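You operate a simulated robot arm through the tools that you are given. There is no shell and no other tool. Be economical: measure what you need, move in short steps, check, and stop when the job is done.

You run a simulated two-armed robot. Do the job below in one go: nothing can be reset, and whatever is moved stays where it is left.

JOB
Wipe up the spill on the top of the check bench with the blue cloth and put it back.

It is judged by the outcome, as a careful person would: the job done as asked, and still so three seconds after it is handed in. It fails if anything else is knocked over, pushed out of place, dropped, spilled or broken. Flat cloth is picked up by pressing the open fingertips on it (5 to 10 N) and closing them slowly along it; thin cloth reads only 2 to 8 mm in the jaws.

ROBOT AND FRAMES
Two 7-joint arms with two-finger parallel grippers on one trunk, on a base that drives. Base frame: it is fixed to the floor where the robot stands at the start and does not move with it; the origin is under the middle of the robot, x ahead of it, y to its left, z up; the surface under the hand at the start is at about z = 0.883. Units: m, rad, N and s.
The left shoulder is at the start at [0.07, 0.156, 1.18], the right one opposite. Payload 3.91 kg a hand.
The TCP of each hand is the grasp point between the finger pads, 0.03 m short of the fingertips. In the tool frame z runs along the fingers and y along their closing line. The gripper opens to 0.11 m. The fingers are 0.02 m wide and 0.01 m thick; the gripper's body (0.048 by 0.112 m) begins 0.055 m behind the TCP.
Orientation is that of the tool frame in the base frame, as [roll, pitch, yaw] about the fixed x, y, z axes, in that order (R = Rz(yaw) Ry(pitch) Rx(roll)). With the fingers straight down and closing along the base's y, the tool's x points along the base's -x, its y along +y and its z along -z.

CONTROLS
- The arms move only by the tool nudge_tool. It takes "left_rows", "right_rows" or both (then of equal length, played together; a hand with none holds still); each is a list of rows, each a list of 7 numbers: the turn, a rotation vector about the tool's x, y, z in rad, then the shift along the tool's x, y, z in m, then the finger opening in m, from 0 to 0.11. In form: [[rx, ry, rz, tx, ty, tz, grip], ...]. A call has 1 to 10 rows; each row shifts and turns the commanded pose from where the row before left it, along the tool's axes as they then stand. A row lasts 0.2 s, in which the tool goes at most 0.05 m and 0.15 rad; a call with a longer step from one row to the next is refused whole, and so is a gripper value outside its range. Where a pose cannot be reached the arm comes as near as it can. A force on the tool above 40 N (or 10 N above the force at the start of the call, whichever is more), or a blocked arm, ends the call early, and 0.2 s more pass. The fingers move at their own pace (about 0.108 m/s each) and stop on an object; they squeeze with about 40 N. The grip force told is the motor's: it shows also when the fingers shut on nothing. Time passes only in rows, and 0.2 s behind the last, so rows that do not move let the fingers close. It gives the time, the measured TCP pose, the force on the tool (base axes), the opening and the grip force at its end, in the units of the frame above (readings bear some noise), with the torque about the TCP (base axes, N m) and any sound that the robot's microphone picked up, and new pictures: "pictures" is both (left out), scene, wrist or none (wrist: the cameras of the hands that moved).
- Cameras (640 x 400 px; columns grow to the right, rows downward): "scene" is now at [0.1215, 0.042, 1.3949]; the picture's right is [0.49, -0.87, 0.00], its down [-0.59, -0.33, -0.74] and it looks along [0.65, 0.36, -0.67] (base axes); focal length 262 px, centre (320, 200). "left" rides on the left gripper at [0.072, -0.017, -0.103] in its tool frame; the picture's right is [0.23, 0.97, 0.00], its down [-0.76, 0.18, -0.62] and it looks along [-0.61, 0.14, 0.78] (tool axes); focal length 222 px, centre (320, 200). "right" rides on the right gripper at [0.072, 0.017, -0.103] in its tool frame; the picture's right is [-0.23, 0.97, 0.00], its down [-0.76, -0.18, -0.62] and it looks along [-0.61, -0.14, 0.78] (tool axes); focal length 222 px, centre (320, 200). There is no depth. A picture from a camera that has moved, and an enlarged one, comes with that camera's place and axes in the base frame and with its lens.
- lift_body(by): slides the trunk up (or, below 0, down) by that many m; the arms and the scene camera ride with it, the base frame stays. It gives what a move gives, with no picture.
- steer(legs): drives the robot by 1 to 6 legs, each [ahead, left, turn to the left] in m, m and rad, along the robot's own axes; the way and the turn of a leg run together, so that a leg with both is an arc; at most 1.5 m and 3.142 rad a leg. The arms and the cameras ride along, it lands a little off, and it stops where it bumps. It gives what a move gives, and a new picture of the scene camera.
- head_to(pan, tilt): turns the head with the scene camera to pan (to the left, within 1.501 rad either way) and tilt (down, from -0.506 to 1.204), counted from straight ahead of the robot. It gives what a move gives, and a new picture of the scene camera.
- close_up(camera, box): a new picture of the part [left, top, right, bottom] of that camera's present view, enlarged. The clock stands still meanwhile.
- finish_job(): hands the job in; it is judged then, once.

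Go step by step. Nothing tells you exact positions but the pictures and the camera data: compare them with the known pose of the tool, close in by small moves and look again before you grip or let go. The budget is 120 turns and 260 pictures, counting those below and the enlarged ones. Unless the task says otherwise, let go and move clear before handing in, and close with one line.

The tools are called after "Emit:" as a command line: name --argument value ..., lists and objects as JSON in quotes. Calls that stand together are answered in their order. nudge_tool: Moves the arms, as the interface text tells. Its arguments: {"type":"object","properties":{"left_rows":{"type":"array","items":{"type":"array","items":{"type":"number"}}},"right_rows":{"type":"array","items":{"type":"array","items":{"type":"number"}}},"pictures":{"type":"string","enum":["both","scene","wrist","none"]}},"required":[]} The other tools are called the same way: lift_body (by) slides the trunk up or down; steer (legs) drives the base; head_to (pan, tilt) turns the head that bears the scene camera; close_up (camera, box) takes an enlarged picture of a part of a camera's view; finish_job () hands the job in.

At the start:

```text
t: 0.0
left_tcp_pos: [0.4819, 0.6184, 1.0628]
left_tcp_rot: [3.141, 0.001, -3.141]
left_wrist_force: [-0.5, 0.9, -0.4]
left_torque: [0.01, 0.0, 0.02]
left_opening: 0.1102
left_finger_force: 0.0
right_tcp_pos: [0.6382, -0.0509, 1.1225]
right_tcp_rot: [-3.141, 0.001, 3.141]
right_wrist_force: [0.6, -0.3, -0.3]
right_torque: [0.01, 0.01, -0.04]
right_opening: 0.11
right_finger_force: 0.0
trunk travel left (down, up): [-0.625, 0.315]
robot x, y, heading: [-0.0003, -0.0004, -0.002]
head pan, tilt: [0.506, 0.735]
```

scene: 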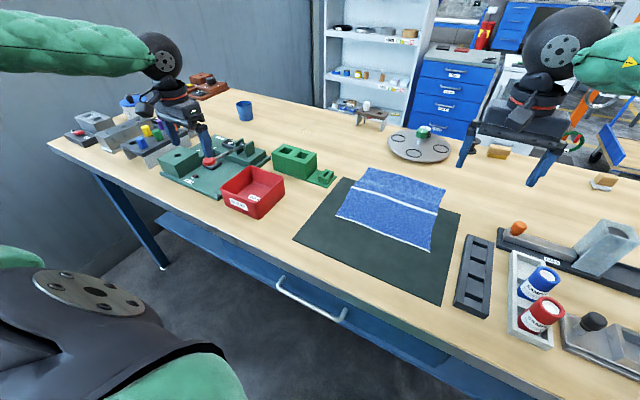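
right: 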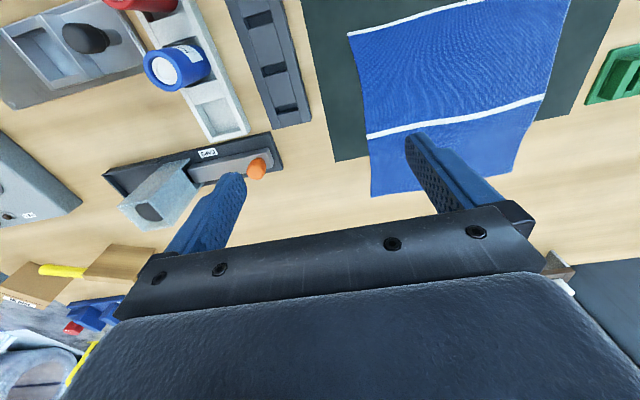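
left: 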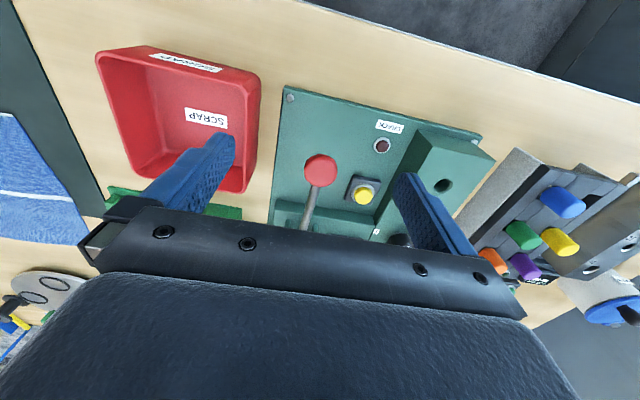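

The blue cloth lies on a dark mat on the bench in front of me. I don't see the spill or a "check bench" yet, so I'll look around with the head.

Emit:
head_to --pan -0.6 --tilt 0.5

Emit:
head_to --pan -1.45 --tilt 0.5

Emit:
head_to --pan 1.4 --tilt 0.4

Emit:
head_to --pan 0.0 --tilt 0.3

```text
t: 1.3
left_tcp_pos: [0.481, 0.6168, 1.0631]
left_tcp_rot: [-3.141, 0.0, 3.141]
left_wrist_force: [-0.1, 0.5, -0.9]
left_torque: [-0.01, 0.01, -0.01]
left_opening: 0.1099
left_finger_force: 0.0
right_tcp_pos: [0.6391, -0.0515, 1.1225]
right_tcp_rot: [3.14, 0.0, -3.14]
right_wrist_force: [-0.2, 0.0, 0.5]
right_torque: [0.0, -0.01, -0.01]
right_opening: 0.1099
right_finger_force: 0.1
trunk travel left (down, up): [-0.625, 0.315]
robot x, y, heading: [0.0031, 0.0018, -0.006]
head pan, tilt: [-0.6, 0.499]
camera scene: at [0.1236, -0.0499, 1.4156], right [-0.56, -0.83, 0.0], down [-0.4, 0.27, -0.88], along [0.72, -0.5, -0.48], focal length 262 px, centre (320, 200)
```

scene: 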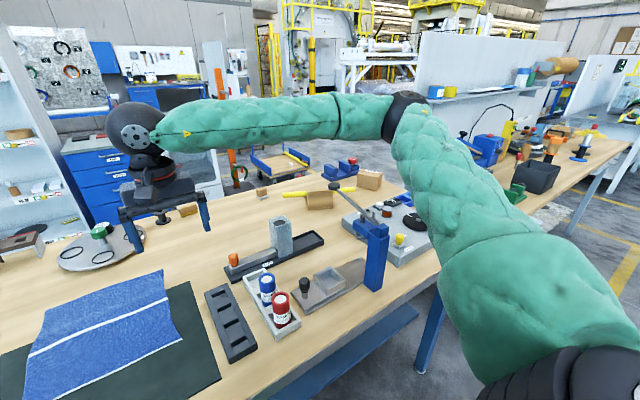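

```text
t: 2.5
left_tcp_pos: [0.4812, 0.6176, 1.0634]
left_tcp_rot: [3.141, 0.001, -3.141]
left_wrist_force: [0.0, -0.2, 0.5]
left_torque: [-0.01, -0.02, 0.03]
left_opening: 0.1102
left_finger_force: 0.0
right_tcp_pos: [0.6397, -0.051, 1.1232]
right_tcp_rot: [3.141, -0.001, -3.141]
right_wrist_force: [-0.4, 0.9, -0.4]
right_torque: [-0.04, -0.03, -0.02]
right_opening: 0.1099
right_finger_force: 0.1
trunk travel left (down, up): [-0.625, 0.315]
robot x, y, heading: [-0.0006, -0.002, -0.0]
head pan, tilt: [-1.45, 0.499]
camera scene: at [0.0595, -0.0889, 1.4157], right [-0.99, -0.12, 0.0], down [-0.06, 0.47, -0.88], along [0.11, -0.87, -0.48], focal length 262 px, centre (320, 200)
```

scene: 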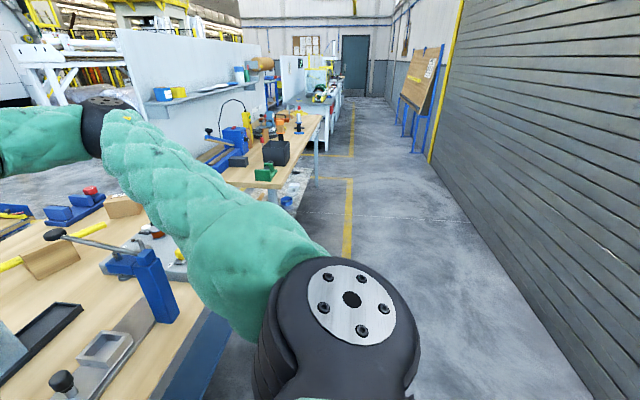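

```text
t: 5.0
left_tcp_pos: [0.4802, 0.6172, 1.0633]
left_tcp_rot: [-3.141, -0.001, -3.141]
left_wrist_force: [0.2, -0.4, 1.5]
left_torque: [-0.03, -0.01, 0.03]
left_opening: 0.1102
left_finger_force: 0.1
right_tcp_pos: [0.6393, -0.0519, 1.1231]
right_tcp_rot: [-3.141, 0.0, -3.14]
right_wrist_force: [-0.3, -0.5, 0.0]
right_torque: [0.0, 0.01, -0.01]
right_opening: 0.11
right_finger_force: 0.1
trunk travel left (down, up): [-0.625, 0.315]
robot x, y, heading: [0.0023, 0.0004, -0.001]
head pan, tilt: [1.4, 0.4]
camera scene: at [0.0643, 0.0927, 1.4248], right [0.99, -0.17, 0.0], down [-0.07, -0.38, -0.92], along [0.16, 0.91, -0.39], focal length 262 px, centre (320, 200)
```

scene: 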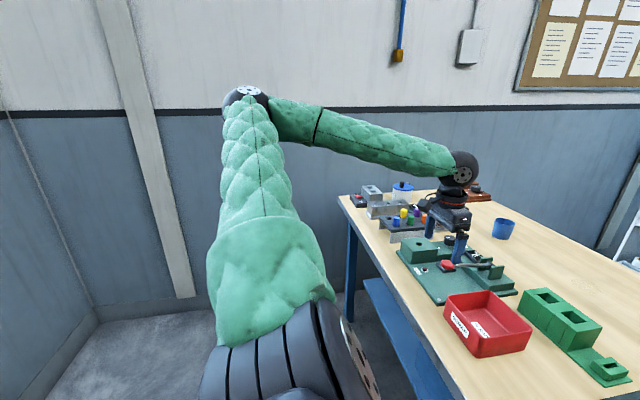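

```text
t: 6.5
left_tcp_pos: [0.481, 0.6188, 1.0635]
left_tcp_rot: [-3.141, 0.0, -3.14]
left_wrist_force: [0.7, -0.1, 0.8]
left_torque: [0.0, 0.01, -0.02]
left_opening: 0.1098
left_finger_force: 0.0
right_tcp_pos: [0.6379, -0.0514, 1.1225]
right_tcp_rot: [3.142, -0.001, 3.141]
right_wrist_force: [-0.6, 0.2, -0.6]
right_torque: [0.01, 0.02, 0.03]
right_opening: 0.11
right_finger_force: 0.1
trunk travel left (down, up): [-0.625, 0.315]
robot x, y, heading: [0.0046, 0.0032, 0.003]
head pan, tilt: [0.0, 0.3]
camera scene: at [0.1419, 0.0015, 1.434], right [0.0, -1.0, 0.0], down [-0.3, 0.0, -0.96], along [0.96, 0.0, -0.3], focal length 262 px, centre (320, 200)
```

scene: 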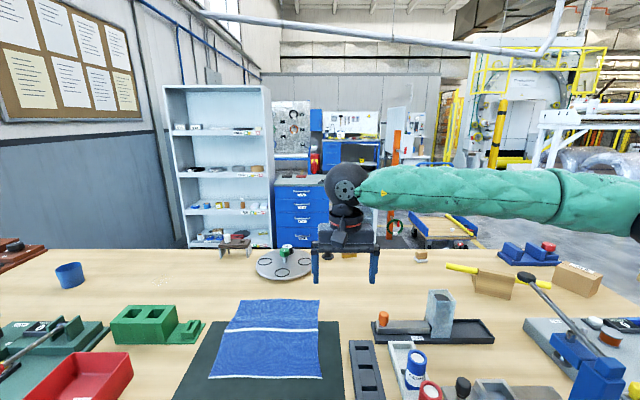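

There's a faint mark on this bench top and a second bench to the right. I'll zoom in on both.

Emit:
close_up --camera "scene" --box '[60, 240, 260, 365]'

Emit:
head_to --pan -1.2 --tilt 0.4

Emit:
close_up --camera "scene" --box '[160, 50, 400, 200]'

```text
3.20 times, centred on (160, 302) of scene
camera zoom: at [0.1419, 0.0015, 1.434], right [0.0, -1.0, 0.0], down [-0.3, 0.0, -0.96], along [0.96, 0.0, -0.3], focal length 838 px, centre (832, -128)
```

zoom: 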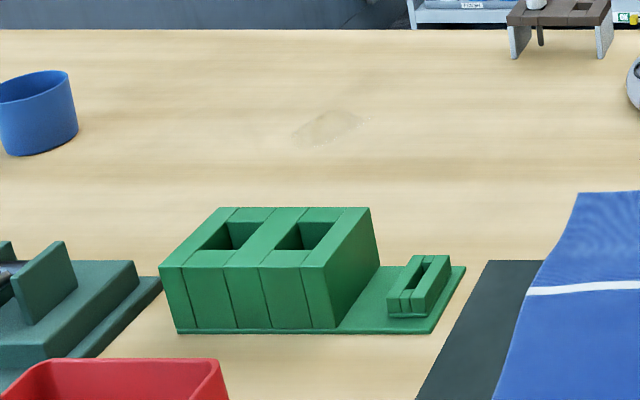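

```text
t: 7.9
left_tcp_pos: [0.4827, 0.6167, 1.0628]
left_tcp_rot: [-3.141, 0.001, 3.141]
left_wrist_force: [0.7, 0.5, -0.1]
left_torque: [-0.02, -0.02, 0.02]
left_opening: 0.11
left_finger_force: 0.0
right_tcp_pos: [0.6378, -0.0506, 1.1216]
right_tcp_rot: [-3.141, 0.001, 3.141]
right_wrist_force: [0.2, -0.3, 0.6]
right_torque: [0.02, 0.03, -0.02]
right_opening: 0.1098
right_finger_force: 0.0
trunk travel left (down, up): [-0.625, 0.315]
robot x, y, heading: [-0.0009, -0.0021, 0.002]
head pan, tilt: [-1.201, 0.4]
camera scene: at [0.0821, -0.0849, 1.4248], right [-0.93, -0.36, 0.0], down [-0.14, 0.36, -0.92], along [0.33, -0.86, -0.39], focal length 262 px, centre (320, 200)
```

scene: 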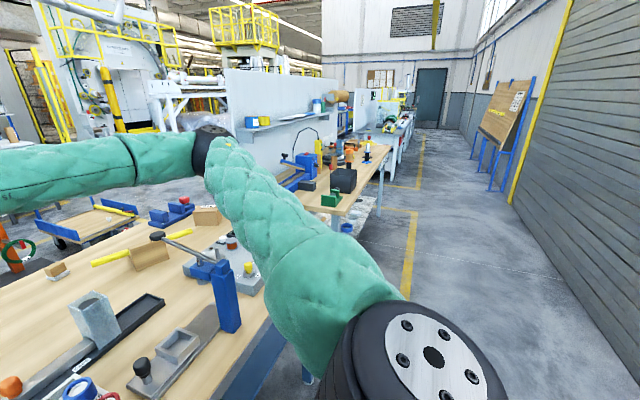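

```text
2.67 times, centred on (280, 125) of scene
camera zoom: at [0.0821, -0.0849, 1.4248], right [-0.93, -0.36, 0.0], down [-0.14, 0.36, -0.92], along [0.33, -0.86, -0.39], focal length 699 px, centre (427, 400)
```

zoom: 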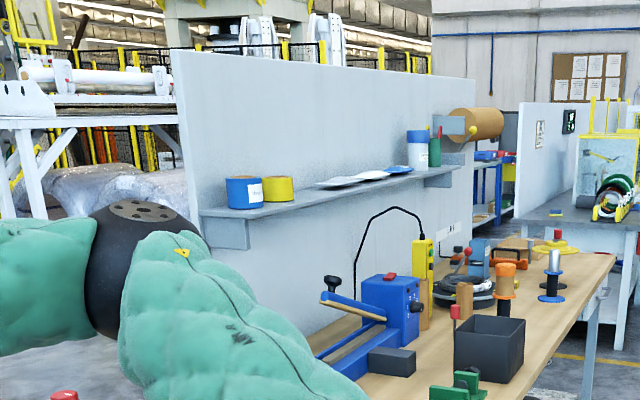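

There is a damp-looking patch on this bench near (0.95, 0.56). I'll read the labels to confirm this is the check bench.

Emit:
close_up --camera "left" --box '[340, 100, 436, 160]'

Emit:
head_to --pan 0.5 --tilt 0.5

Emit:
close_up --camera "scene" --box '[200, 150, 440, 300]'

Emit:
head_to --pan 0.3 --tilt 1.15

```text
6.67 times, centred on (388, 130) of left
camera zoom: at [0.4083, 0.6002, 1.1669], right [-0.23, 0.97, 0.0], down [0.76, 0.18, 0.62], along [0.61, 0.14, -0.78], focal length 1481 px, centre (-133, 667)
```

zoom: 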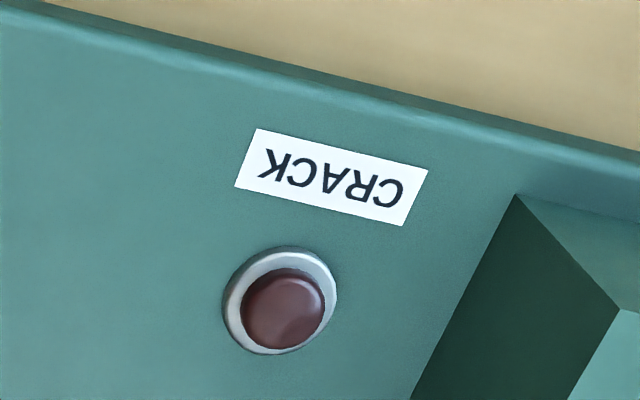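

```text
t: 9.7
left_tcp_pos: [0.4808, 0.6162, 1.0642]
left_tcp_rot: [3.14, 0.002, -3.14]
left_wrist_force: [0.1, 0.4, -0.5]
left_torque: [0.02, 0.02, 0.0]
left_opening: 0.1098
left_finger_force: 0.0
right_tcp_pos: [0.638, -0.052, 1.1229]
right_tcp_rot: [3.14, 0.0, -3.141]
right_wrist_force: [0.1, -0.2, 0.0]
right_torque: [0.0, -0.02, 0.0]
right_opening: 0.1098
right_finger_force: 0.0
trunk travel left (down, up): [-0.625, 0.315]
robot x, y, heading: [0.0003, -0.001, 0.002]
head pan, tilt: [0.499, 0.499]
camera scene: at [0.1284, 0.045, 1.4156], right [0.48, -0.88, 0.0], down [-0.42, -0.23, -0.88], along [0.77, 0.42, -0.48], focal length 262 px, centre (320, 200)
```

scene: 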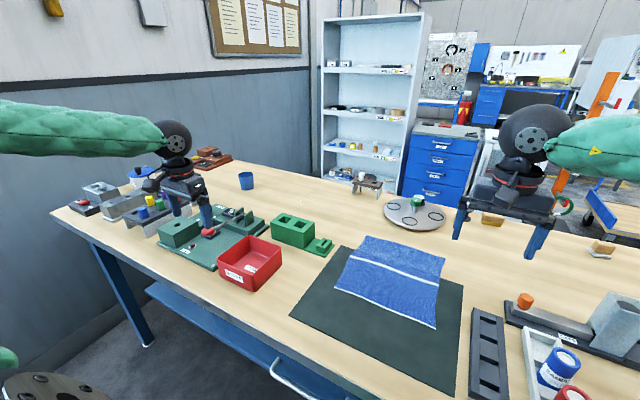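

```text
2.67 times, centred on (320, 225) of scene
camera zoom: at [0.1284, 0.045, 1.4156], right [0.48, -0.88, 0.0], down [-0.42, -0.23, -0.88], along [0.77, 0.42, -0.48], focal length 699 px, centre (320, 133)
```

zoom: 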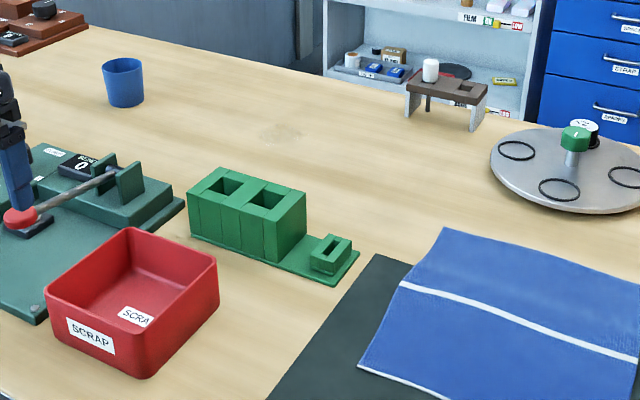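

```text
t: 10.7
left_tcp_pos: [0.4806, 0.6168, 1.0634]
left_tcp_rot: [3.141, 0.002, -3.141]
left_wrist_force: [-0.8, 0.0, 0.0]
left_torque: [-0.01, 0.0, -0.02]
left_opening: 0.1099
left_finger_force: 0.1
right_tcp_pos: [0.6382, -0.0517, 1.1228]
right_tcp_rot: [3.141, 0.0, -3.141]
right_wrist_force: [-0.5, 0.4, 0.2]
right_torque: [0.03, -0.01, 0.02]
right_opening: 0.1097
right_finger_force: 0.1
trunk travel left (down, up): [-0.625, 0.315]
robot x, y, heading: [-0.0011, -0.0014, -0.008]
head pan, tilt: [0.3, 1.15]
camera scene: at [0.1054, 0.0191, 1.3649], right [0.3, -0.96, 0.0], down [-0.87, -0.27, -0.41], along [0.39, 0.12, -0.91], focal length 262 px, centre (320, 200)
```

scene: 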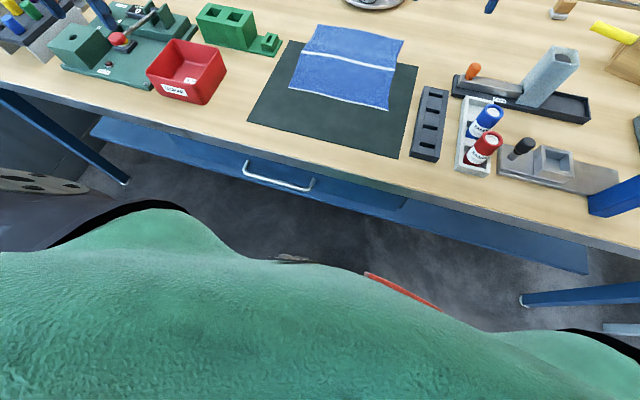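

The spill is a faint patch near (0.95, 0.56) on this bench. The cloth covers about x 0.58–0.85, y 0–0.245. I'll shift the robot slightly left and ahead so the left hand reaches both.

Emit:
steer --legs '[[0.0, 0.22, 0.0], [0.09, 0.0, 0.0]]'

Emit:
head_to --pan 0.1 --tilt 0.85

```text
t: 13.1
left_tcp_pos: [0.5741, 0.8372, 1.0624]
left_tcp_rot: [-3.141, -0.003, 3.138]
left_wrist_force: [-0.5, -0.1, -0.5]
left_torque: [-0.02, 0.06, 0.01]
left_opening: 0.1103
left_finger_force: 0.0
right_tcp_pos: [0.7286, 0.1676, 1.1218]
right_tcp_rot: [3.142, -0.002, 3.138]
right_wrist_force: [0.4, -0.6, -0.7]
right_torque: [-0.03, 0.04, 0.03]
right_opening: 0.1101
right_finger_force: 0.1
trunk travel left (down, up): [-0.625, 0.315]
robot x, y, heading: [0.0872, 0.2202, -0.006]
head pan, tilt: [0.3, 1.15]
camera scene: at [0.1975, 0.2397, 1.3647], right [0.29, -0.96, 0.0], down [-0.87, -0.27, -0.41], along [0.39, 0.12, -0.91], focal length 262 px, centre (320, 200)
```

scene: 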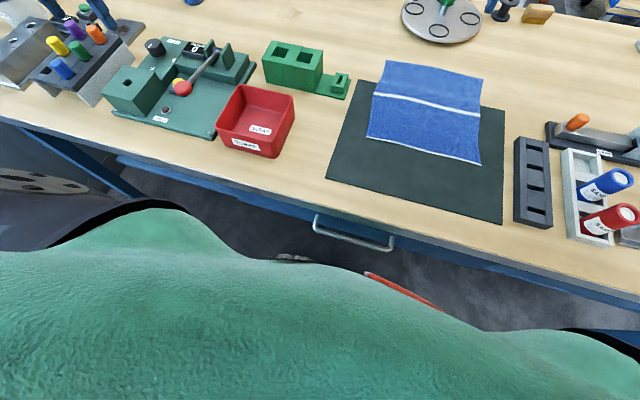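

```text
t: 13.9
left_tcp_pos: [0.5734, 0.837, 1.0642]
left_tcp_rot: [-3.14, -0.001, 3.138]
left_wrist_force: [-0.5, -0.5, 0.7]
left_torque: [0.02, -0.02, 0.0]
left_opening: 0.1095
left_finger_force: 0.1
right_tcp_pos: [0.7274, 0.1676, 1.1228]
right_tcp_rot: [-3.141, -0.001, 3.137]
right_wrist_force: [0.6, 0.4, 0.4]
right_torque: [-0.04, -0.01, -0.04]
right_opening: 0.11
right_finger_force: 0.0
trunk travel left (down, up): [-0.625, 0.315]
robot x, y, heading: [0.0918, 0.2234, -0.006]
head pan, tilt: [0.099, 0.85]
camera scene: at [0.2159, 0.2296, 1.3857], right [0.1, -1.0, 0.0], down [-0.75, -0.07, -0.66], along [0.66, 0.06, -0.75], focal length 262 px, centre (320, 200)
```

scene: 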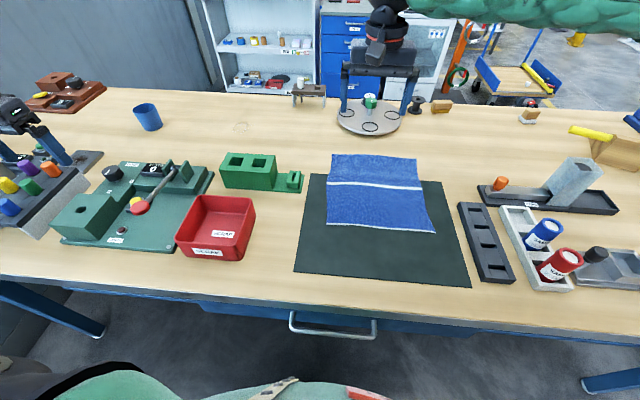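

The picture agrees with the earlier figures: cloth x 0.58–0.85, y 0–0.246, spill at about (0.96, 0.566). I'll clear the right hand to the side and bring the left hand towards the cloth's left edge.

Emit:
nudge_tool --left_rows '[[0, 0, 0, -0.0142, -0.046, 0, 0.11], [0, 0, 0, -0.0142, -0.046, 0, 0.11], [0, 0, 0, -0.0142, -0.046, 0, 0.11], [0, 0, 0, -0.0142, -0.046, 0, 0.11], [0, 0, 0, -0.0142, -0.046, 0, 0.11], [0, 0, 0, -0.0142, -0.046, 0, 0.11], [0, 0, 0, -0.0142, -0.046, 0, 0.11], [0, 0, 0, -0.0142, -0.046, 0, 0.11], [0, 0, 0, -0.0142, -0.046, 0, 0.11], [0, 0, 0, -0.0142, -0.046, 0, 0.11]]' --right_rows '[[0, 0, 0, 0.005, -0.04, 0, 0.11], [0, 0, 0, 0.005, -0.04, 0, 0.11], [0, 0, 0, 0.005, -0.04, 0, 0.11], [0, 0, 0, 0.005, -0.04, 0, 0.11], [0, 0, 0, 0.005, -0.04, 0, 0.11], [0, 0, 0, 0.005, -0.04, 0, 0.11], [0, 0, 0, 0.005, -0.04, 0, 0.11], [0, 0, 0, 0.005, -0.04, 0, 0.11], [0, 0, 0, 0.005, -0.04, 0, 0.11], [0, 0, 0, 0.005, -0.04, 0, 0.11]]' --pictures "none"

Emit:
nudge_tool --left_rows '[[0, 0, 0, 0, -0.045, 0, 0.08], [0, 0, 0, 0, -0.045, 0, 0.05], [0, 0, 0, 0, -0.045, 0.02, 0.05], [0, 0, 0, 0, -0.04, 0.04, 0.05], [0, 0, 0, 0, 0, 0.03, 0.05]]'

```text
t: 16.1
left_tcp_pos: [0.7143, 0.3762, 1.0613]
left_tcp_rot: [3.141, -0.002, -3.141]
left_wrist_force: [-0.1, -0.6, 0.2]
left_torque: [0.02, 0.02, 0.0]
left_opening: 0.1099
left_finger_force: 0.2
right_tcp_pos: [0.6801, -0.2343, 1.1209]
right_tcp_rot: [-3.14, -0.002, -3.14]
right_wrist_force: [1.0, 0.3, 0.3]
right_torque: [0.01, -0.01, 0.02]
right_opening: 0.1098
right_finger_force: 0.1
trunk travel left (down, up): [-0.625, 0.315]
robot x, y, heading: [0.093, 0.2198, 0.003]
head pan, tilt: [0.099, 0.85]
```

```text
refused: row 4 steps farther than a row can; nothing moved
```

Emit:
nudge_tool --left_rows '[[0, 0, 0, 0, -0.045, 0, 0.08], [0, 0, 0, 0, -0.045, 0, 0.05], [0, 0, 0, 0, -0.045, 0.02, 0.05], [0, 0, 0, 0, -0.04, 0.025, 0.05], [0, 0, 0, 0, 0, 0.04, 0.05]]'

```text
t: 17.3
left_tcp_pos: [0.702, 0.2681, 0.9989]
left_tcp_rot: [-3.14, 0.001, 3.138]
left_wrist_force: [0.1, -1.3, 0.7]
left_torque: [-0.03, -0.04, -0.02]
left_opening: 0.0498
left_finger_force: 0.1
left hand out of reach, approached as far as the arm can: row 3, 4, 5
right_tcp_pos: [0.679, -0.2323, 1.1219]
right_tcp_rot: [-3.141, 0.0, 3.137]
right_wrist_force: [0.1, -0.3, -0.1]
right_torque: [0.01, -0.02, 0.0]
right_opening: 0.1098
right_finger_force: 0.1
trunk travel left (down, up): [-0.625, 0.315]
robot x, y, heading: [0.0911, 0.2205, -0.003]
head pan, tilt: [0.099, 0.85]
camera scene: at [0.2181, 0.2296, 1.3855], right [0.1, -1.0, 0.0], down [-0.75, -0.07, -0.66], along [0.66, 0.06, -0.75], focal length 262 px, centre (320, 200)
camera left: at [0.6294, 0.2514, 1.1026], right [-0.22, 0.97, 0.0], down [0.76, 0.18, 0.62], along [0.61, 0.14, -0.78], focal length 222 px, centre (320, 200)
```

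scene: 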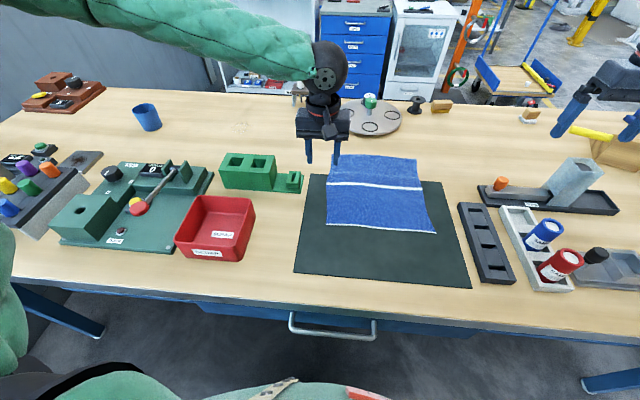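
left: 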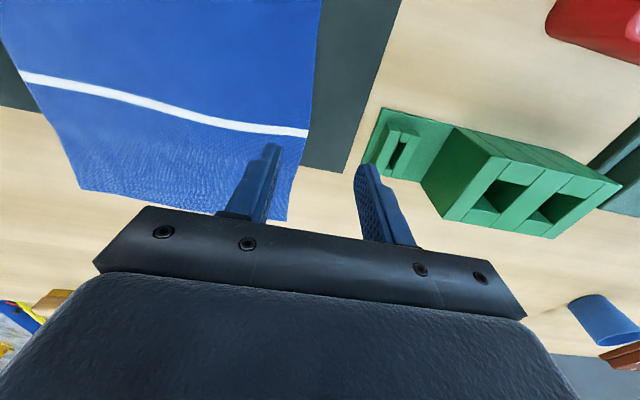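

The left hand is at its inner reach limit here. I'll raise the right hand and drive the robot right by about 0.2 m.

Emit:
nudge_tool --left_rows '[[0, 0, 0, 0, 0, -0.02, 0.05], [0, 0, 0, 0, 0.02, 0, 0.05], [0, 0, 0, 0, 0, 0, 0.05]]' --right_rows '[[0, 0, 0, 0.02, 0, -0.045, 0.11], [0, 0, 0, 0.02, 0, -0.045, 0.11], [0, 0, 0, 0.02, 0, -0.045, 0.11]]' --pictures "none"

Emit:
steer --legs '[[0.0, -0.22, 0.0]]'

```text
t: 18.3
left_tcp_pos: [0.6984, 0.2896, 1.0223]
left_tcp_rot: [-3.141, 0.003, 3.138]
left_wrist_force: [0.3, 0.4, 0.1]
left_torque: [-0.03, -0.03, 0.01]
left_opening: 0.05
left_finger_force: 0.0
right_tcp_pos: [0.6209, -0.2301, 1.2132]
right_tcp_rot: [3.141, -0.099, 3.138]
right_wrist_force: [-0.6, -0.4, 0.1]
right_torque: [-0.03, -0.1, -0.01]
right_opening: 0.1102
right_finger_force: 0.1
trunk travel left (down, up): [-0.625, 0.315]
robot x, y, heading: [0.0885, 0.2225, -0.003]
head pan, tilt: [0.099, 0.85]
stopped in row 3 (right hand): the arm was blocked; the commanded pose is now the measured one
```

```text
t: 20.0
left_tcp_pos: [0.7012, 0.065, 1.0194]
left_tcp_rot: [3.141, 0.0, 3.138]
left_wrist_force: [-0.1, -1.4, -0.1]
left_torque: [-0.01, -0.02, -0.03]
left_opening: 0.0503
left_finger_force: 0.0
right_tcp_pos: [0.6218, -0.4515, 1.2113]
right_tcp_rot: [3.14, -0.1, 3.138]
right_wrist_force: [-0.2, 0.7, 0.1]
right_torque: [0.01, -0.01, -0.01]
right_opening: 0.11
right_finger_force: 0.1
trunk travel left (down, up): [-0.625, 0.315]
robot x, y, heading: [0.0876, 0.0013, -0.006]
head pan, tilt: [0.099, 0.85]
camera scene: at [0.2163, 0.0075, 1.3856], right [0.1, -1.0, 0.0], down [-0.75, -0.07, -0.66], along [0.66, 0.06, -0.75], focal length 262 px, centre (320, 200)
```

scene: 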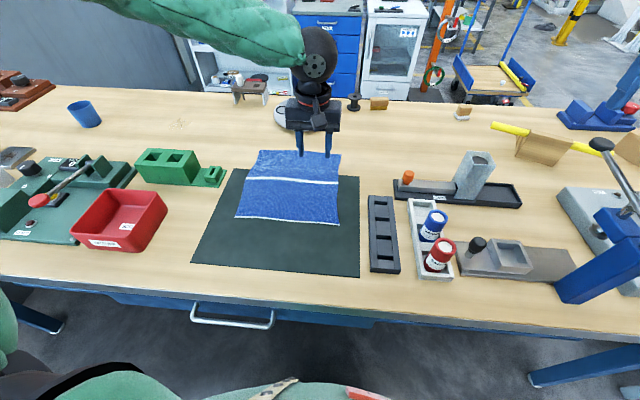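

Robot is at y≈0. Moving the left hand over the left part of the cloth and down to a few cm above it.

Emit:
nudge_tool --left_rows '[[0, 0, 0, -0.005, 0.045, 0, 0.05], [0, 0, 0, -0.005, 0.045, 0, 0.05], [0, 0, 0, -0.004, 0.04, 0.015, 0.05], [0, 0, 0, 0, 0, 0.035, 0.05], [0, 0, 0, 0, 0, 0.025, 0.05]]'

```text
t: 21.2
left_tcp_pos: [0.7154, 0.1972, 0.9438]
left_tcp_rot: [3.141, -0.002, 3.139]
left_wrist_force: [0.0, 0.8, 0.0]
left_torque: [-0.04, -0.02, 0.0]
left_opening: 0.0503
left_finger_force: 0.1
right_tcp_pos: [0.6225, -0.4515, 1.2115]
right_tcp_rot: [-3.141, -0.101, 3.138]
right_wrist_force: [0.7, 0.5, 0.3]
right_torque: [-0.01, -0.01, 0.01]
right_opening: 0.11
right_finger_force: 0.1
trunk travel left (down, up): [-0.625, 0.315]
robot x, y, heading: [0.0918, 0.0021, -0.01]
head pan, tilt: [0.099, 0.85]
camera scene: at [0.2165, 0.0089, 1.3856], right [0.1, -1.0, 0.0], down [-0.75, -0.07, -0.66], along [0.66, 0.06, -0.75], focal length 262 px, centre (320, 200)
camera left: at [0.6424, 0.1802, 1.0475], right [-0.22, 0.97, 0.0], down [0.76, 0.18, 0.62], along [0.61, 0.14, -0.78], focal length 222 px, centre (320, 200)
```

scene: 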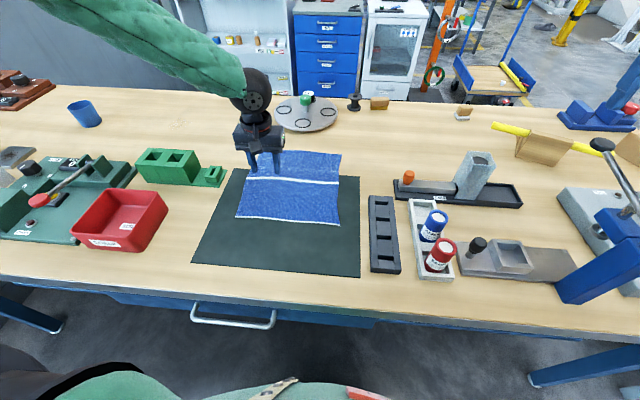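
left: 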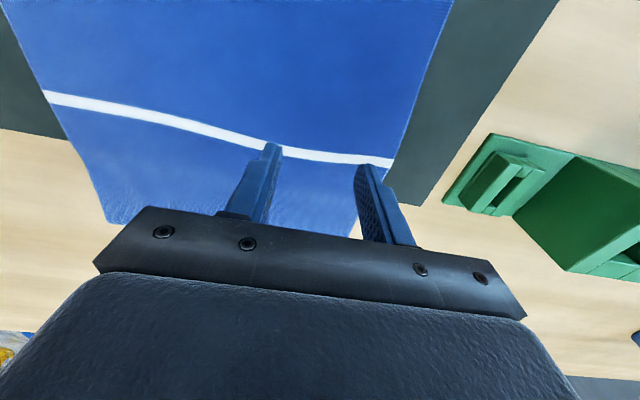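

The outer finger is close to the cloth's edge, so I'll shift slightly inward and lower gently to contact.

Emit:
nudge_tool --left_rows '[[0, 0, 0, 0, -0.012, 0.01, 0.05], [0, 0, 0, 0, 0, 0.008, 0.05], [0, 0, 0, 0, 0, 0.004, 0.05]]' --pictures "wrist"

```text
t: 22.0
left_tcp_pos: [0.715, 0.1833, 0.9219]
left_tcp_rot: [3.141, 0.001, 3.136]
left_wrist_force: [0.2, 0.0, -0.2]
left_torque: [0.04, 0.0, 0.03]
left_opening: 0.0505
left_finger_force: 0.1
right_tcp_pos: [0.6219, -0.4525, 1.2116]
right_tcp_rot: [3.14, -0.102, 3.137]
right_wrist_force: [0.6, 0.0, -0.6]
right_torque: [0.02, 0.0, -0.03]
right_opening: 0.1101
right_finger_force: 0.1
trunk travel left (down, up): [-0.625, 0.315]
robot x, y, heading: [0.0934, 0.0, -0.008]
head pan, tilt: [0.099, 0.85]
camera left: at [0.6423, 0.1669, 1.0262], right [-0.22, 0.97, 0.0], down [0.76, 0.17, 0.62], along [0.61, 0.14, -0.78], focal length 222 px, centre (320, 200)
```

left: 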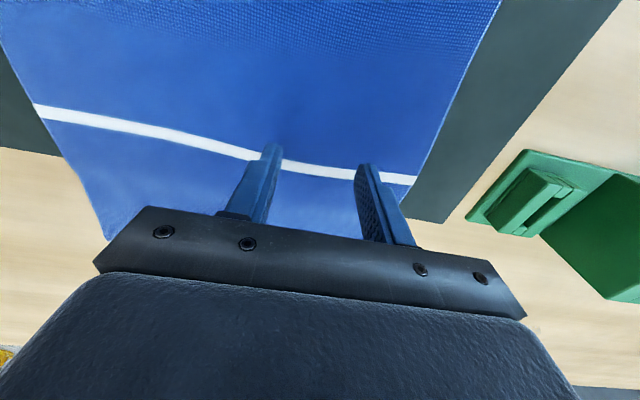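

Both fingers are over the cloth. Lowering in small steps to touch.

Emit:
nudge_tool --left_rows '[[0, 0, 0, 0, 0, 0.002, 0.05], [0, 0, 0, 0, 0, 0.002, 0.05]]' --pictures "none"

```text
t: 22.6
left_tcp_pos: [0.7151, 0.1846, 0.918]
left_tcp_rot: [-3.141, -0.002, 3.138]
left_wrist_force: [0.7, -0.6, -0.1]
left_torque: [0.03, -0.01, 0.01]
left_opening: 0.0499
left_finger_force: 0.0
right_tcp_pos: [0.622, -0.453, 1.211]
right_tcp_rot: [3.139, -0.101, 3.14]
right_wrist_force: [-0.6, -0.9, 0.1]
right_torque: [0.01, -0.01, 0.02]
right_opening: 0.1103
right_finger_force: 0.0
trunk travel left (down, up): [-0.625, 0.315]
robot x, y, heading: [0.0901, 0.002, -0.003]
head pan, tilt: [0.099, 0.85]
```

Emit:
nudge_tool --left_rows '[[0, 0, 0, 0, 0, 0.002, 0.05]]' --pictures "none"

```text
t: 23.0
left_tcp_pos: [0.7155, 0.1848, 0.9165]
left_tcp_rot: [3.141, -0.001, 3.138]
left_wrist_force: [0.3, 0.2, 0.7]
left_torque: [-0.01, 0.0, 0.01]
left_opening: 0.0501
left_finger_force: 0.0
right_tcp_pos: [0.6211, -0.453, 1.2113]
right_tcp_rot: [3.142, -0.101, 3.137]
right_wrist_force: [0.1, -1.1, 0.0]
right_torque: [0.01, 0.03, -0.02]
right_opening: 0.1101
right_finger_force: 0.2
trunk travel left (down, up): [-0.625, 0.315]
robot x, y, heading: [0.0875, 0.002, -0.002]
head pan, tilt: [0.099, 0.85]
```

Emit:
nudge_tool --left_rows '[[0, 0, 0, 0, 0, 0.0015, 0.05]]' --pictures "none"

Emit:
nudge_tool --left_rows '[[0, 0, 0, 0, 0, 0.001, 0.05]]' --pictures "none"

```text
t: 23.4
left_tcp_pos: [0.716, 0.1842, 0.9159]
left_tcp_rot: [-3.14, 0.0, 3.138]
left_wrist_force: [0.7, 0.0, -0.2]
left_torque: [0.0, -0.03, 0.0]
left_opening: 0.0504
left_finger_force: 0.1
right_tcp_pos: [0.6223, -0.4528, 1.2123]
right_tcp_rot: [3.141, -0.101, 3.139]
right_wrist_force: [-0.1, -0.3, 0.1]
right_torque: [-0.04, 0.02, 0.0]
right_opening: 0.1101
right_finger_force: 0.1
trunk travel left (down, up): [-0.625, 0.315]
robot x, y, heading: [0.0931, 0.0022, -0.005]
head pan, tilt: [0.099, 0.85]
```

```text
t: 23.8
left_tcp_pos: [0.7152, 0.1849, 0.9149]
left_tcp_rot: [-3.14, -0.001, 3.139]
left_wrist_force: [-0.4, -1.0, 1.0]
left_torque: [-0.03, -0.01, -0.02]
left_opening: 0.0501
left_finger_force: 0.1
right_tcp_pos: [0.6218, -0.4528, 1.2111]
right_tcp_rot: [3.141, -0.101, 3.138]
right_wrist_force: [-0.7, -0.1, 0.0]
right_torque: [0.02, 0.02, 0.0]
right_opening: 0.1097
right_finger_force: 0.1
trunk travel left (down, up): [-0.625, 0.315]
robot x, y, heading: [0.0891, -0.0002, -0.003]
head pan, tilt: [0.099, 0.85]
```

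Emit:
nudge_tool --left_rows '[[0, 0, 0, 0, 0, 0.001, 0.05], [0, 0, 0, 0, 0, 0.0005, 0.05]]' --pictures "none"

Emit:
nudge_tool --left_rows '[[0, 0, 0, 0, 0, 0.001, 0.05]]' --pictures "none"

```text
t: 24.4
left_tcp_pos: [0.7153, 0.184, 0.9142]
left_tcp_rot: [-3.141, 0.001, 3.139]
left_wrist_force: [1.3, 1.3, 12.5]
left_torque: [0.0, 0.02, -0.06]
left_opening: 0.0499
left_finger_force: 0.0
right_tcp_pos: [0.6207, -0.452, 1.2115]
right_tcp_rot: [3.14, -0.101, 3.138]
right_wrist_force: [-0.2, 0.9, -0.7]
right_torque: [0.01, -0.02, 0.0]
right_opening: 0.11
right_finger_force: 0.1
trunk travel left (down, up): [-0.625, 0.315]
robot x, y, heading: [0.0919, 0.0001, 0.001]
head pan, tilt: [0.099, 0.85]
```

```text
t: 24.8
left_tcp_pos: [0.715, 0.1847, 0.916]
left_tcp_rot: [-3.141, 0.003, 3.138]
left_wrist_force: [4.0, 4.3, 26.6]
left_torque: [0.06, -0.05, -0.03]
left_opening: 0.0498
left_finger_force: 0.0
right_tcp_pos: [0.6201, -0.4524, 1.2123]
right_tcp_rot: [3.14, -0.102, 3.137]
right_wrist_force: [0.0, 0.0, -0.3]
right_torque: [0.01, 0.01, 0.01]
right_opening: 0.1102
right_finger_force: 0.2
trunk travel left (down, up): [-0.625, 0.315]
robot x, y, heading: [0.0909, -0.0008, -0.003]
head pan, tilt: [0.099, 0.85]
```

Contact reached at 26 N, which is too much. I'll back off about 1.3 mm to roughly 8 N and close slowly.

Emit:
nudge_tool --left_rows '[[0, 0, 0, 0, 0, -0.0013, 0.05], [0, 0, 0, 0, 0, 0, 0.05]]' --pictures "none"

```text
t: 25.4
left_tcp_pos: [0.7144, 0.1842, 0.9148]
left_tcp_rot: [3.141, 0.0, 3.14]
left_wrist_force: [7.7, 1.5, 19.0]
left_torque: [-0.04, -0.21, 0.02]
left_opening: 0.0501
left_finger_force: 0.2
right_tcp_pos: [0.6195, -0.4513, 1.2116]
right_tcp_rot: [3.14, -0.101, 3.139]
right_wrist_force: [-0.1, -0.3, -0.2]
right_torque: [0.0, 0.02, 0.01]
right_opening: 0.11
right_finger_force: 0.0
trunk travel left (down, up): [-0.625, 0.315]
robot x, y, heading: [0.0905, 0.0014, -0.005]
head pan, tilt: [0.099, 0.85]
```

Emit:
nudge_tool --left_rows '[[0, 0, 0, 0, 0, -0.0007, 0.05], [0, 0, 0, 0, 0, 0, 0.05]]' --pictures "none"

```text
t: 26.0
left_tcp_pos: [0.7145, 0.1849, 0.9148]
left_tcp_rot: [-3.141, -0.003, 3.136]
left_wrist_force: [7.3, 0.0, 10.7]
left_torque: [-0.07, -0.25, 0.04]
left_opening: 0.05
left_finger_force: 0.2
right_tcp_pos: [0.6206, -0.452, 1.2112]
right_tcp_rot: [3.14, -0.101, 3.139]
right_wrist_force: [-0.1, 0.6, 0.0]
right_torque: [-0.01, 0.03, 0.03]
right_opening: 0.1101
right_finger_force: 0.0
trunk travel left (down, up): [-0.625, 0.315]
robot x, y, heading: [0.0927, -0.0027, -0.008]
head pan, tilt: [0.099, 0.85]
```

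About 10 N now. Closing slowly.

Emit:
nudge_tool --left_rows '[[0, 0, 0, 0, 0, -0.0002, 0.044], [0, 0, 0, 0, 0, 0, 0.038], [0, 0, 0, 0, 0, 0, 0.032], [0, 0, 0, 0, 0, 0, 0.026], [0, 0, 0, 0, 0, 0, 0.02], [0, 0, 0, 0, 0, 0, 0.014], [0, 0, 0, 0, 0, 0, 0.008], [0, 0, 0, 0, 0, 0, 0.003], [0, 0, 0, 0, 0, 0, 0], [0, 0, 0, 0, 0, 0, 0]]'

```text
t: 28.2
left_tcp_pos: [0.7148, 0.1847, 0.9152]
left_tcp_rot: [-3.141, -0.001, 3.138]
left_wrist_force: [1.0, -0.5, 0.4]
left_torque: [0.0, 0.0, 0.0]
left_opening: 0.002
left_finger_force: 40.3
right_tcp_pos: [0.6213, -0.452, 1.2115]
right_tcp_rot: [3.141, -0.1, 3.137]
right_wrist_force: [-0.1, 0.1, 0.7]
right_torque: [0.01, 0.05, 0.01]
right_opening: 0.1103
right_finger_force: 0.1
trunk travel left (down, up): [-0.625, 0.315]
robot x, y, heading: [0.0911, 0.0033, -0.002]
head pan, tilt: [0.099, 0.85]
camera scene: at [0.2162, 0.0085, 1.3856], right [0.1, -1.0, 0.0], down [-0.75, -0.07, -0.66], along [0.66, 0.06, -0.75], focal length 262 px, centre (320, 200)
camera left: at [0.6421, 0.1677, 1.0178], right [-0.22, 0.97, 0.0], down [0.76, 0.17, 0.62], along [0.61, 0.14, -0.78], focal length 222 px, centre (320, 200)
```

scene: 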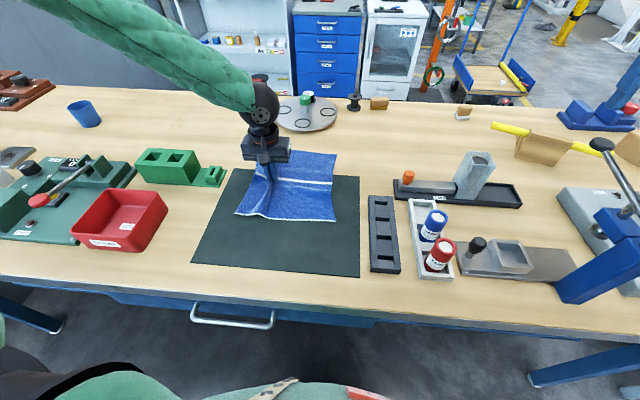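
left: 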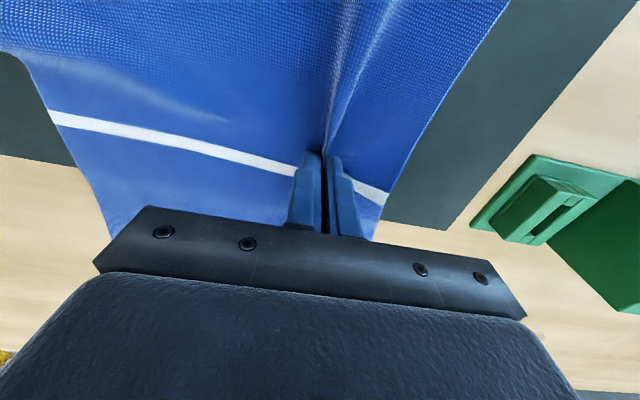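

The opening reads 2 mm and a fold is gathered, so the cloth looks gripped. Lifting.

Emit:
nudge_tool --left_rows '[[0, 0, 0, 0, 0, -0.03, 0], [0, 0, 0, 0, 0, -0.03, 0], [0, 0, 0, 0, 0, -0.04, 0], [0, 0, 0, 0, 0, -0.04, 0], [0, 0, 0, 0, 0, -0.04, 0], [0, 0, 0, 0, 0, -0.04, 0], [0, 0, 0, 0, 0, -0.04, 0]]'

```text
t: 29.8
left_tcp_pos: [0.7148, 0.1853, 1.1746]
left_tcp_rot: [-3.141, -0.001, 3.136]
left_wrist_force: [-0.3, -0.2, -0.5]
left_torque: [0.04, -0.01, 0.0]
left_opening: 0.0021
left_finger_force: 39.8
right_tcp_pos: [0.6204, -0.4522, 1.2127]
right_tcp_rot: [3.139, -0.101, 3.139]
right_wrist_force: [-0.9, 0.3, -0.5]
right_torque: [0.01, -0.01, 0.02]
right_opening: 0.11
right_finger_force: 0.0
trunk travel left (down, up): [-0.625, 0.315]
robot x, y, heading: [0.0869, 0.0002, -0.004]
head pan, tilt: [0.099, 0.85]
camera scene: at [0.2152, 0.0082, 1.3857], right [0.1, -1.0, 0.0], down [-0.75, -0.07, -0.66], along [0.66, 0.06, -0.75], focal length 262 px, centre (320, 200)
camera left: at [0.6416, 0.167, 1.2783], right [-0.22, 0.97, 0.0], down [0.76, 0.17, 0.62], along [0.61, 0.14, -0.78], focal length 222 px, centre (320, 200)
```

scene: 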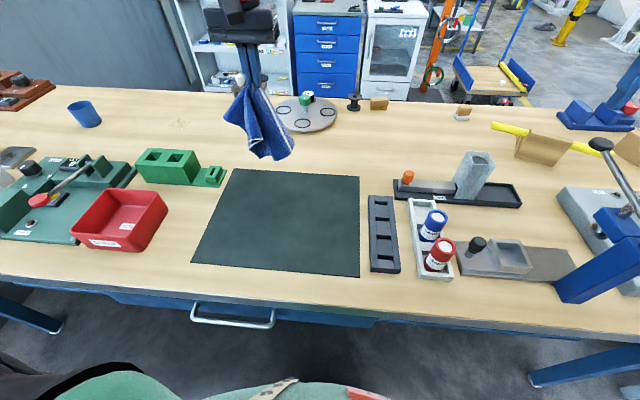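
left: 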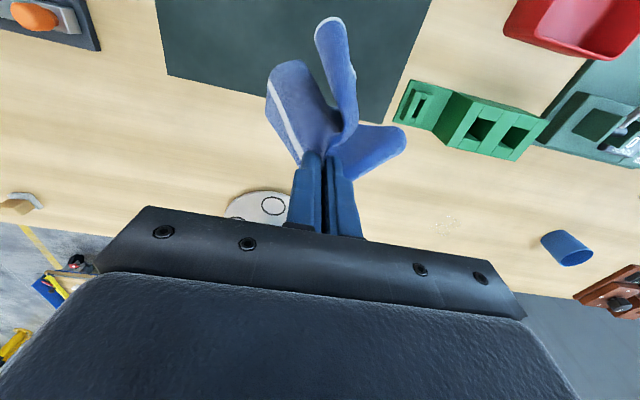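

The cloth is held and hanging. I'll raise it a bit more, move it forward past the green block's line, then drive left.

Emit:
nudge_tool --left_rows '[[0, 0, 0, 0, 0, -0.04, 0], [0, 0, 0, -0.03, 0, -0.03, 0], [0, 0, 0, -0.04, 0, 0, 0], [0, 0, 0, -0.04, 0, 0, 0], [0, 0, 0, -0.03, 0.02, 0, 0]]' --pictures "none"

Emit:
steer --legs '[[0.0, 0.25, 0.0]]'

```text
t: 31.0
left_tcp_pos: [0.8563, 0.2056, 1.2439]
left_tcp_rot: [-3.141, -0.001, 3.138]
left_wrist_force: [0.3, 1.1, -0.3]
left_torque: [-0.01, 0.03, 0.0]
left_opening: 0.002
left_finger_force: 40.1
right_tcp_pos: [0.6211, -0.452, 1.2115]
right_tcp_rot: [-3.141, -0.101, 3.138]
right_wrist_force: [-0.5, -0.2, 0.6]
right_torque: [-0.01, 0.03, -0.02]
right_opening: 0.1099
right_finger_force: 0.2
trunk travel left (down, up): [-0.625, 0.315]
robot x, y, heading: [0.0885, -0.0035, -0.006]
head pan, tilt: [0.099, 0.85]
```

```text
t: 32.8
left_tcp_pos: [0.8573, 0.4524, 1.244]
left_tcp_rot: [3.14, 0.001, 3.136]
left_wrist_force: [-0.1, 0.5, -1.0]
left_torque: [0.02, 0.02, -0.04]
left_opening: 0.0022
left_finger_force: 40.0
right_tcp_pos: [0.6217, -0.2024, 1.212]
right_tcp_rot: [-3.142, -0.1, 3.135]
right_wrist_force: [0.2, 0.3, 1.0]
right_torque: [0.0, 0.0, 0.0]
right_opening: 0.1098
right_finger_force: 0.0
trunk travel left (down, up): [-0.625, 0.315]
robot x, y, heading: [0.0903, 0.2471, -0.01]
head pan, tilt: [0.099, 0.85]
camera scene: at [0.2174, 0.2593, 1.3856], right [0.09, -1.0, 0.0], down [-0.75, -0.07, -0.66], along [0.66, 0.06, -0.75], focal length 262 px, centre (320, 200)
```

scene: 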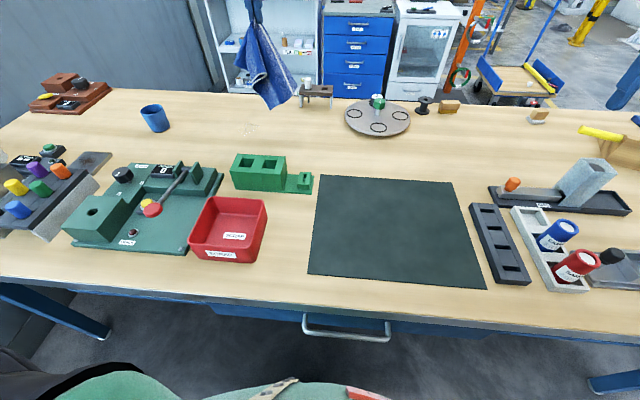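

I'll zoom in on the spill to fix its extent before laying the cloth on it.

Emit:
close_up --camera "scene" --box '[200, 105, 296, 165]'

```text
6.67 times, centred on (248, 135) of scene
camera zoom: at [0.2174, 0.2593, 1.3856], right [0.09, -1.0, 0.0], down [-0.75, -0.07, -0.66], along [0.66, 0.06, -0.75], focal length 1747 px, centre (800, 633)
```

zoom: 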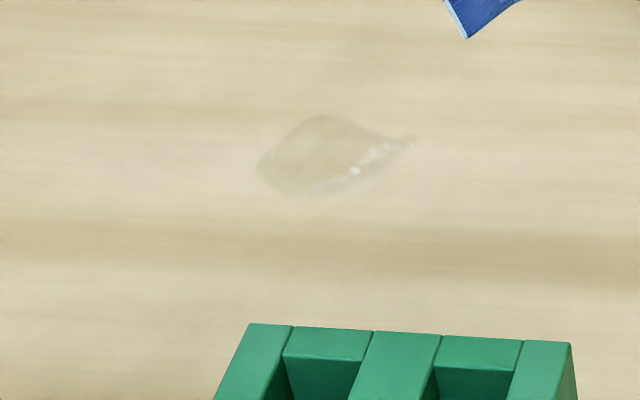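

The spill spans about x 0.92–1.00, y 0.525–0.605. I'll lower the cloth with its tail trailing to the right (−y), ending just short of the spill.

Emit:
nudge_tool --left_rows '[[0, 0, 0, -0.026, -0.01, 0.028, 0], [0, 0, 0, -0.026, -0.01, 0.028, 0], [0, 0, 0, -0.026, -0.01, 0.028, 0], [0, 0, 0, -0.025, 0, 0.028, 0], [0, 0, 0, 0, 0.02, 0.03, 0], [0, 0, 0, 0, 0.02, 0.03, 0], [0, 0, 0, 0, 0.02, 0.03, 0], [0, 0, 0, 0, 0.02, 0.03, 0], [0, 0, 0, 0, 0.02, 0.03, 0], [0, 0, 0, 0, 0.02, 0.03, 0]]'

```text
t: 35.0
left_tcp_pos: [0.9618, 0.5421, 0.9513]
left_tcp_rot: [-3.14, 0.0, 3.134]
left_wrist_force: [1.0, 0.9, -0.1]
left_torque: [-0.01, 0.02, -0.04]
left_opening: 0.0019
left_finger_force: 39.7
right_tcp_pos: [0.6216, -0.2019, 1.2118]
right_tcp_rot: [-3.141, -0.101, 3.137]
right_wrist_force: [-0.2, 0.0, 0.3]
right_torque: [-0.06, 0.03, 0.01]
right_opening: 0.1098
right_finger_force: 0.1
trunk travel left (down, up): [-0.625, 0.315]
robot x, y, heading: [0.0937, 0.2518, -0.006]
head pan, tilt: [0.099, 0.85]
camera scene: at [0.2178, 0.2596, 1.3857], right [0.09, -1.0, 0.0], down [-0.75, -0.07, -0.66], along [0.66, 0.06, -0.75], focal length 262 px, centre (320, 200)
camera left: at [0.8888, 0.5264, 1.0546], right [-0.22, 0.98, 0.0], down [0.76, 0.17, 0.62], along [0.61, 0.14, -0.78], focal length 222 px, centre (320, 200)
```

scene: 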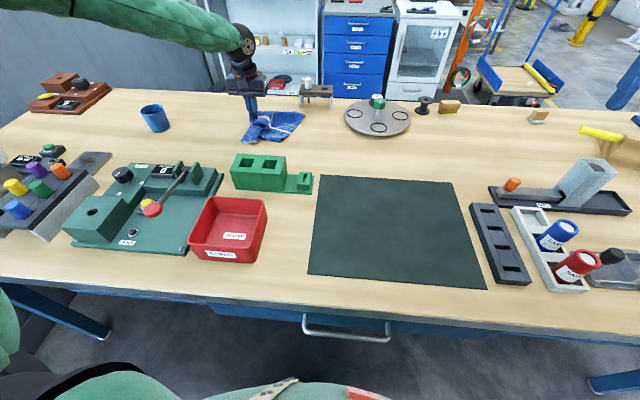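
left: 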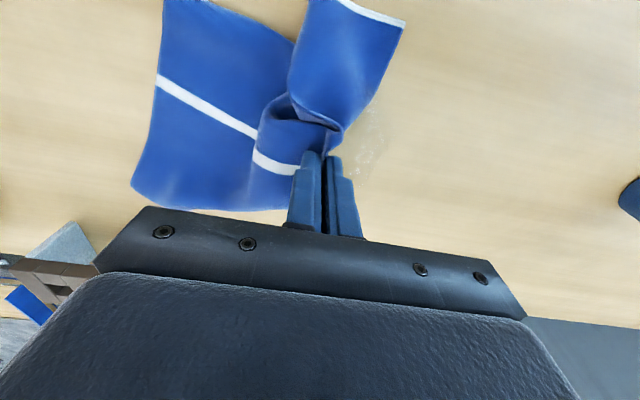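

The tail lies clear to the right and the spill is just left of the fingers. Lowering gently to contact.

Emit:
nudge_tool --left_rows '[[0, 0, 0, 0, -0.01, 0.02, 0], [0, 0, 0, 0, 0, 0.01, 0], [0, 0, 0, 0, 0, 0.003, 0]]' --pictures "none"

```text
t: 35.8
left_tcp_pos: [0.9604, 0.5324, 0.9197]
left_tcp_rot: [-3.141, 0.0, 3.134]
left_wrist_force: [-0.2, 0.8, 4.2]
left_torque: [0.01, -0.04, 0.01]
left_opening: 0.0022
left_finger_force: 39.4
right_tcp_pos: [0.6211, -0.2028, 1.2123]
right_tcp_rot: [3.14, -0.103, 3.137]
right_wrist_force: [0.3, -0.5, -0.7]
right_torque: [-0.05, 0.02, 0.03]
right_opening: 0.1101
right_finger_force: 0.0
trunk travel left (down, up): [-0.625, 0.315]
robot x, y, heading: [0.0877, 0.2509, -0.003]
head pan, tilt: [0.099, 0.85]
```

Emit:
nudge_tool --left_rows '[[0, 0, 0, 0, 0, 0.001, 0], [0, 0, 0, 0, 0.02, 0, 0], [0, 0, 0, 0, 0.02, 0, 0], [0, 0, 0, 0, 0.02, 0, 0], [0, 0, 0, 0, 0.02, 0, 0], [0, 0, 0, 0, 0.02, 0, 0]]'

```text
t: 37.2
left_tcp_pos: [0.962, 0.6334, 0.9191]
left_tcp_rot: [-3.14, -0.001, 3.136]
left_wrist_force: [0.6, 0.1, -0.2]
left_torque: [-0.03, 0.0, 0.0]
left_opening: 0.0022
left_finger_force: 40.2
right_tcp_pos: [0.6217, -0.2017, 1.2118]
right_tcp_rot: [-3.14, -0.101, 3.137]
right_wrist_force: [0.1, -0.3, -0.3]
right_torque: [-0.02, -0.01, -0.03]
right_opening: 0.1099
right_finger_force: 0.0
trunk travel left (down, up): [-0.625, 0.315]
robot x, y, heading: [0.0895, 0.2486, -0.005]
head pan, tilt: [0.099, 0.85]
camera scene: at [0.2172, 0.2593, 1.3857], right [0.09, -1.0, 0.0], down [-0.75, -0.07, -0.66], along [0.66, 0.06, -0.75], focal length 262 px, centre (320, 200)
camera left: at [0.8878, 0.6167, 1.0212], right [-0.22, 0.98, 0.0], down [0.76, 0.17, 0.62], along [0.61, 0.14, -0.78], focal length 222 px, centre (320, 200)
```

scene: 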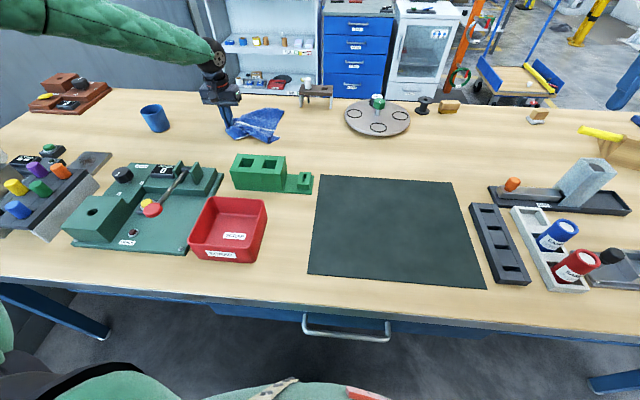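
left: 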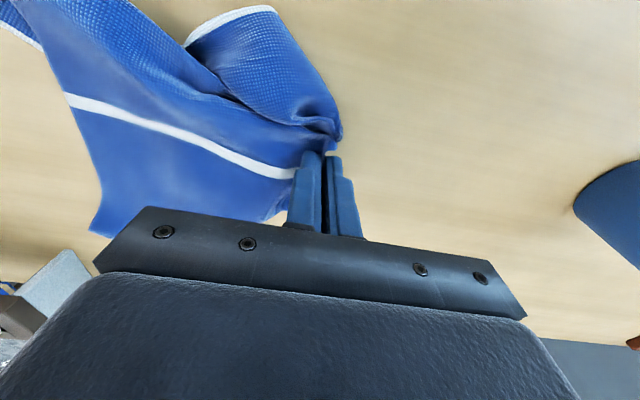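

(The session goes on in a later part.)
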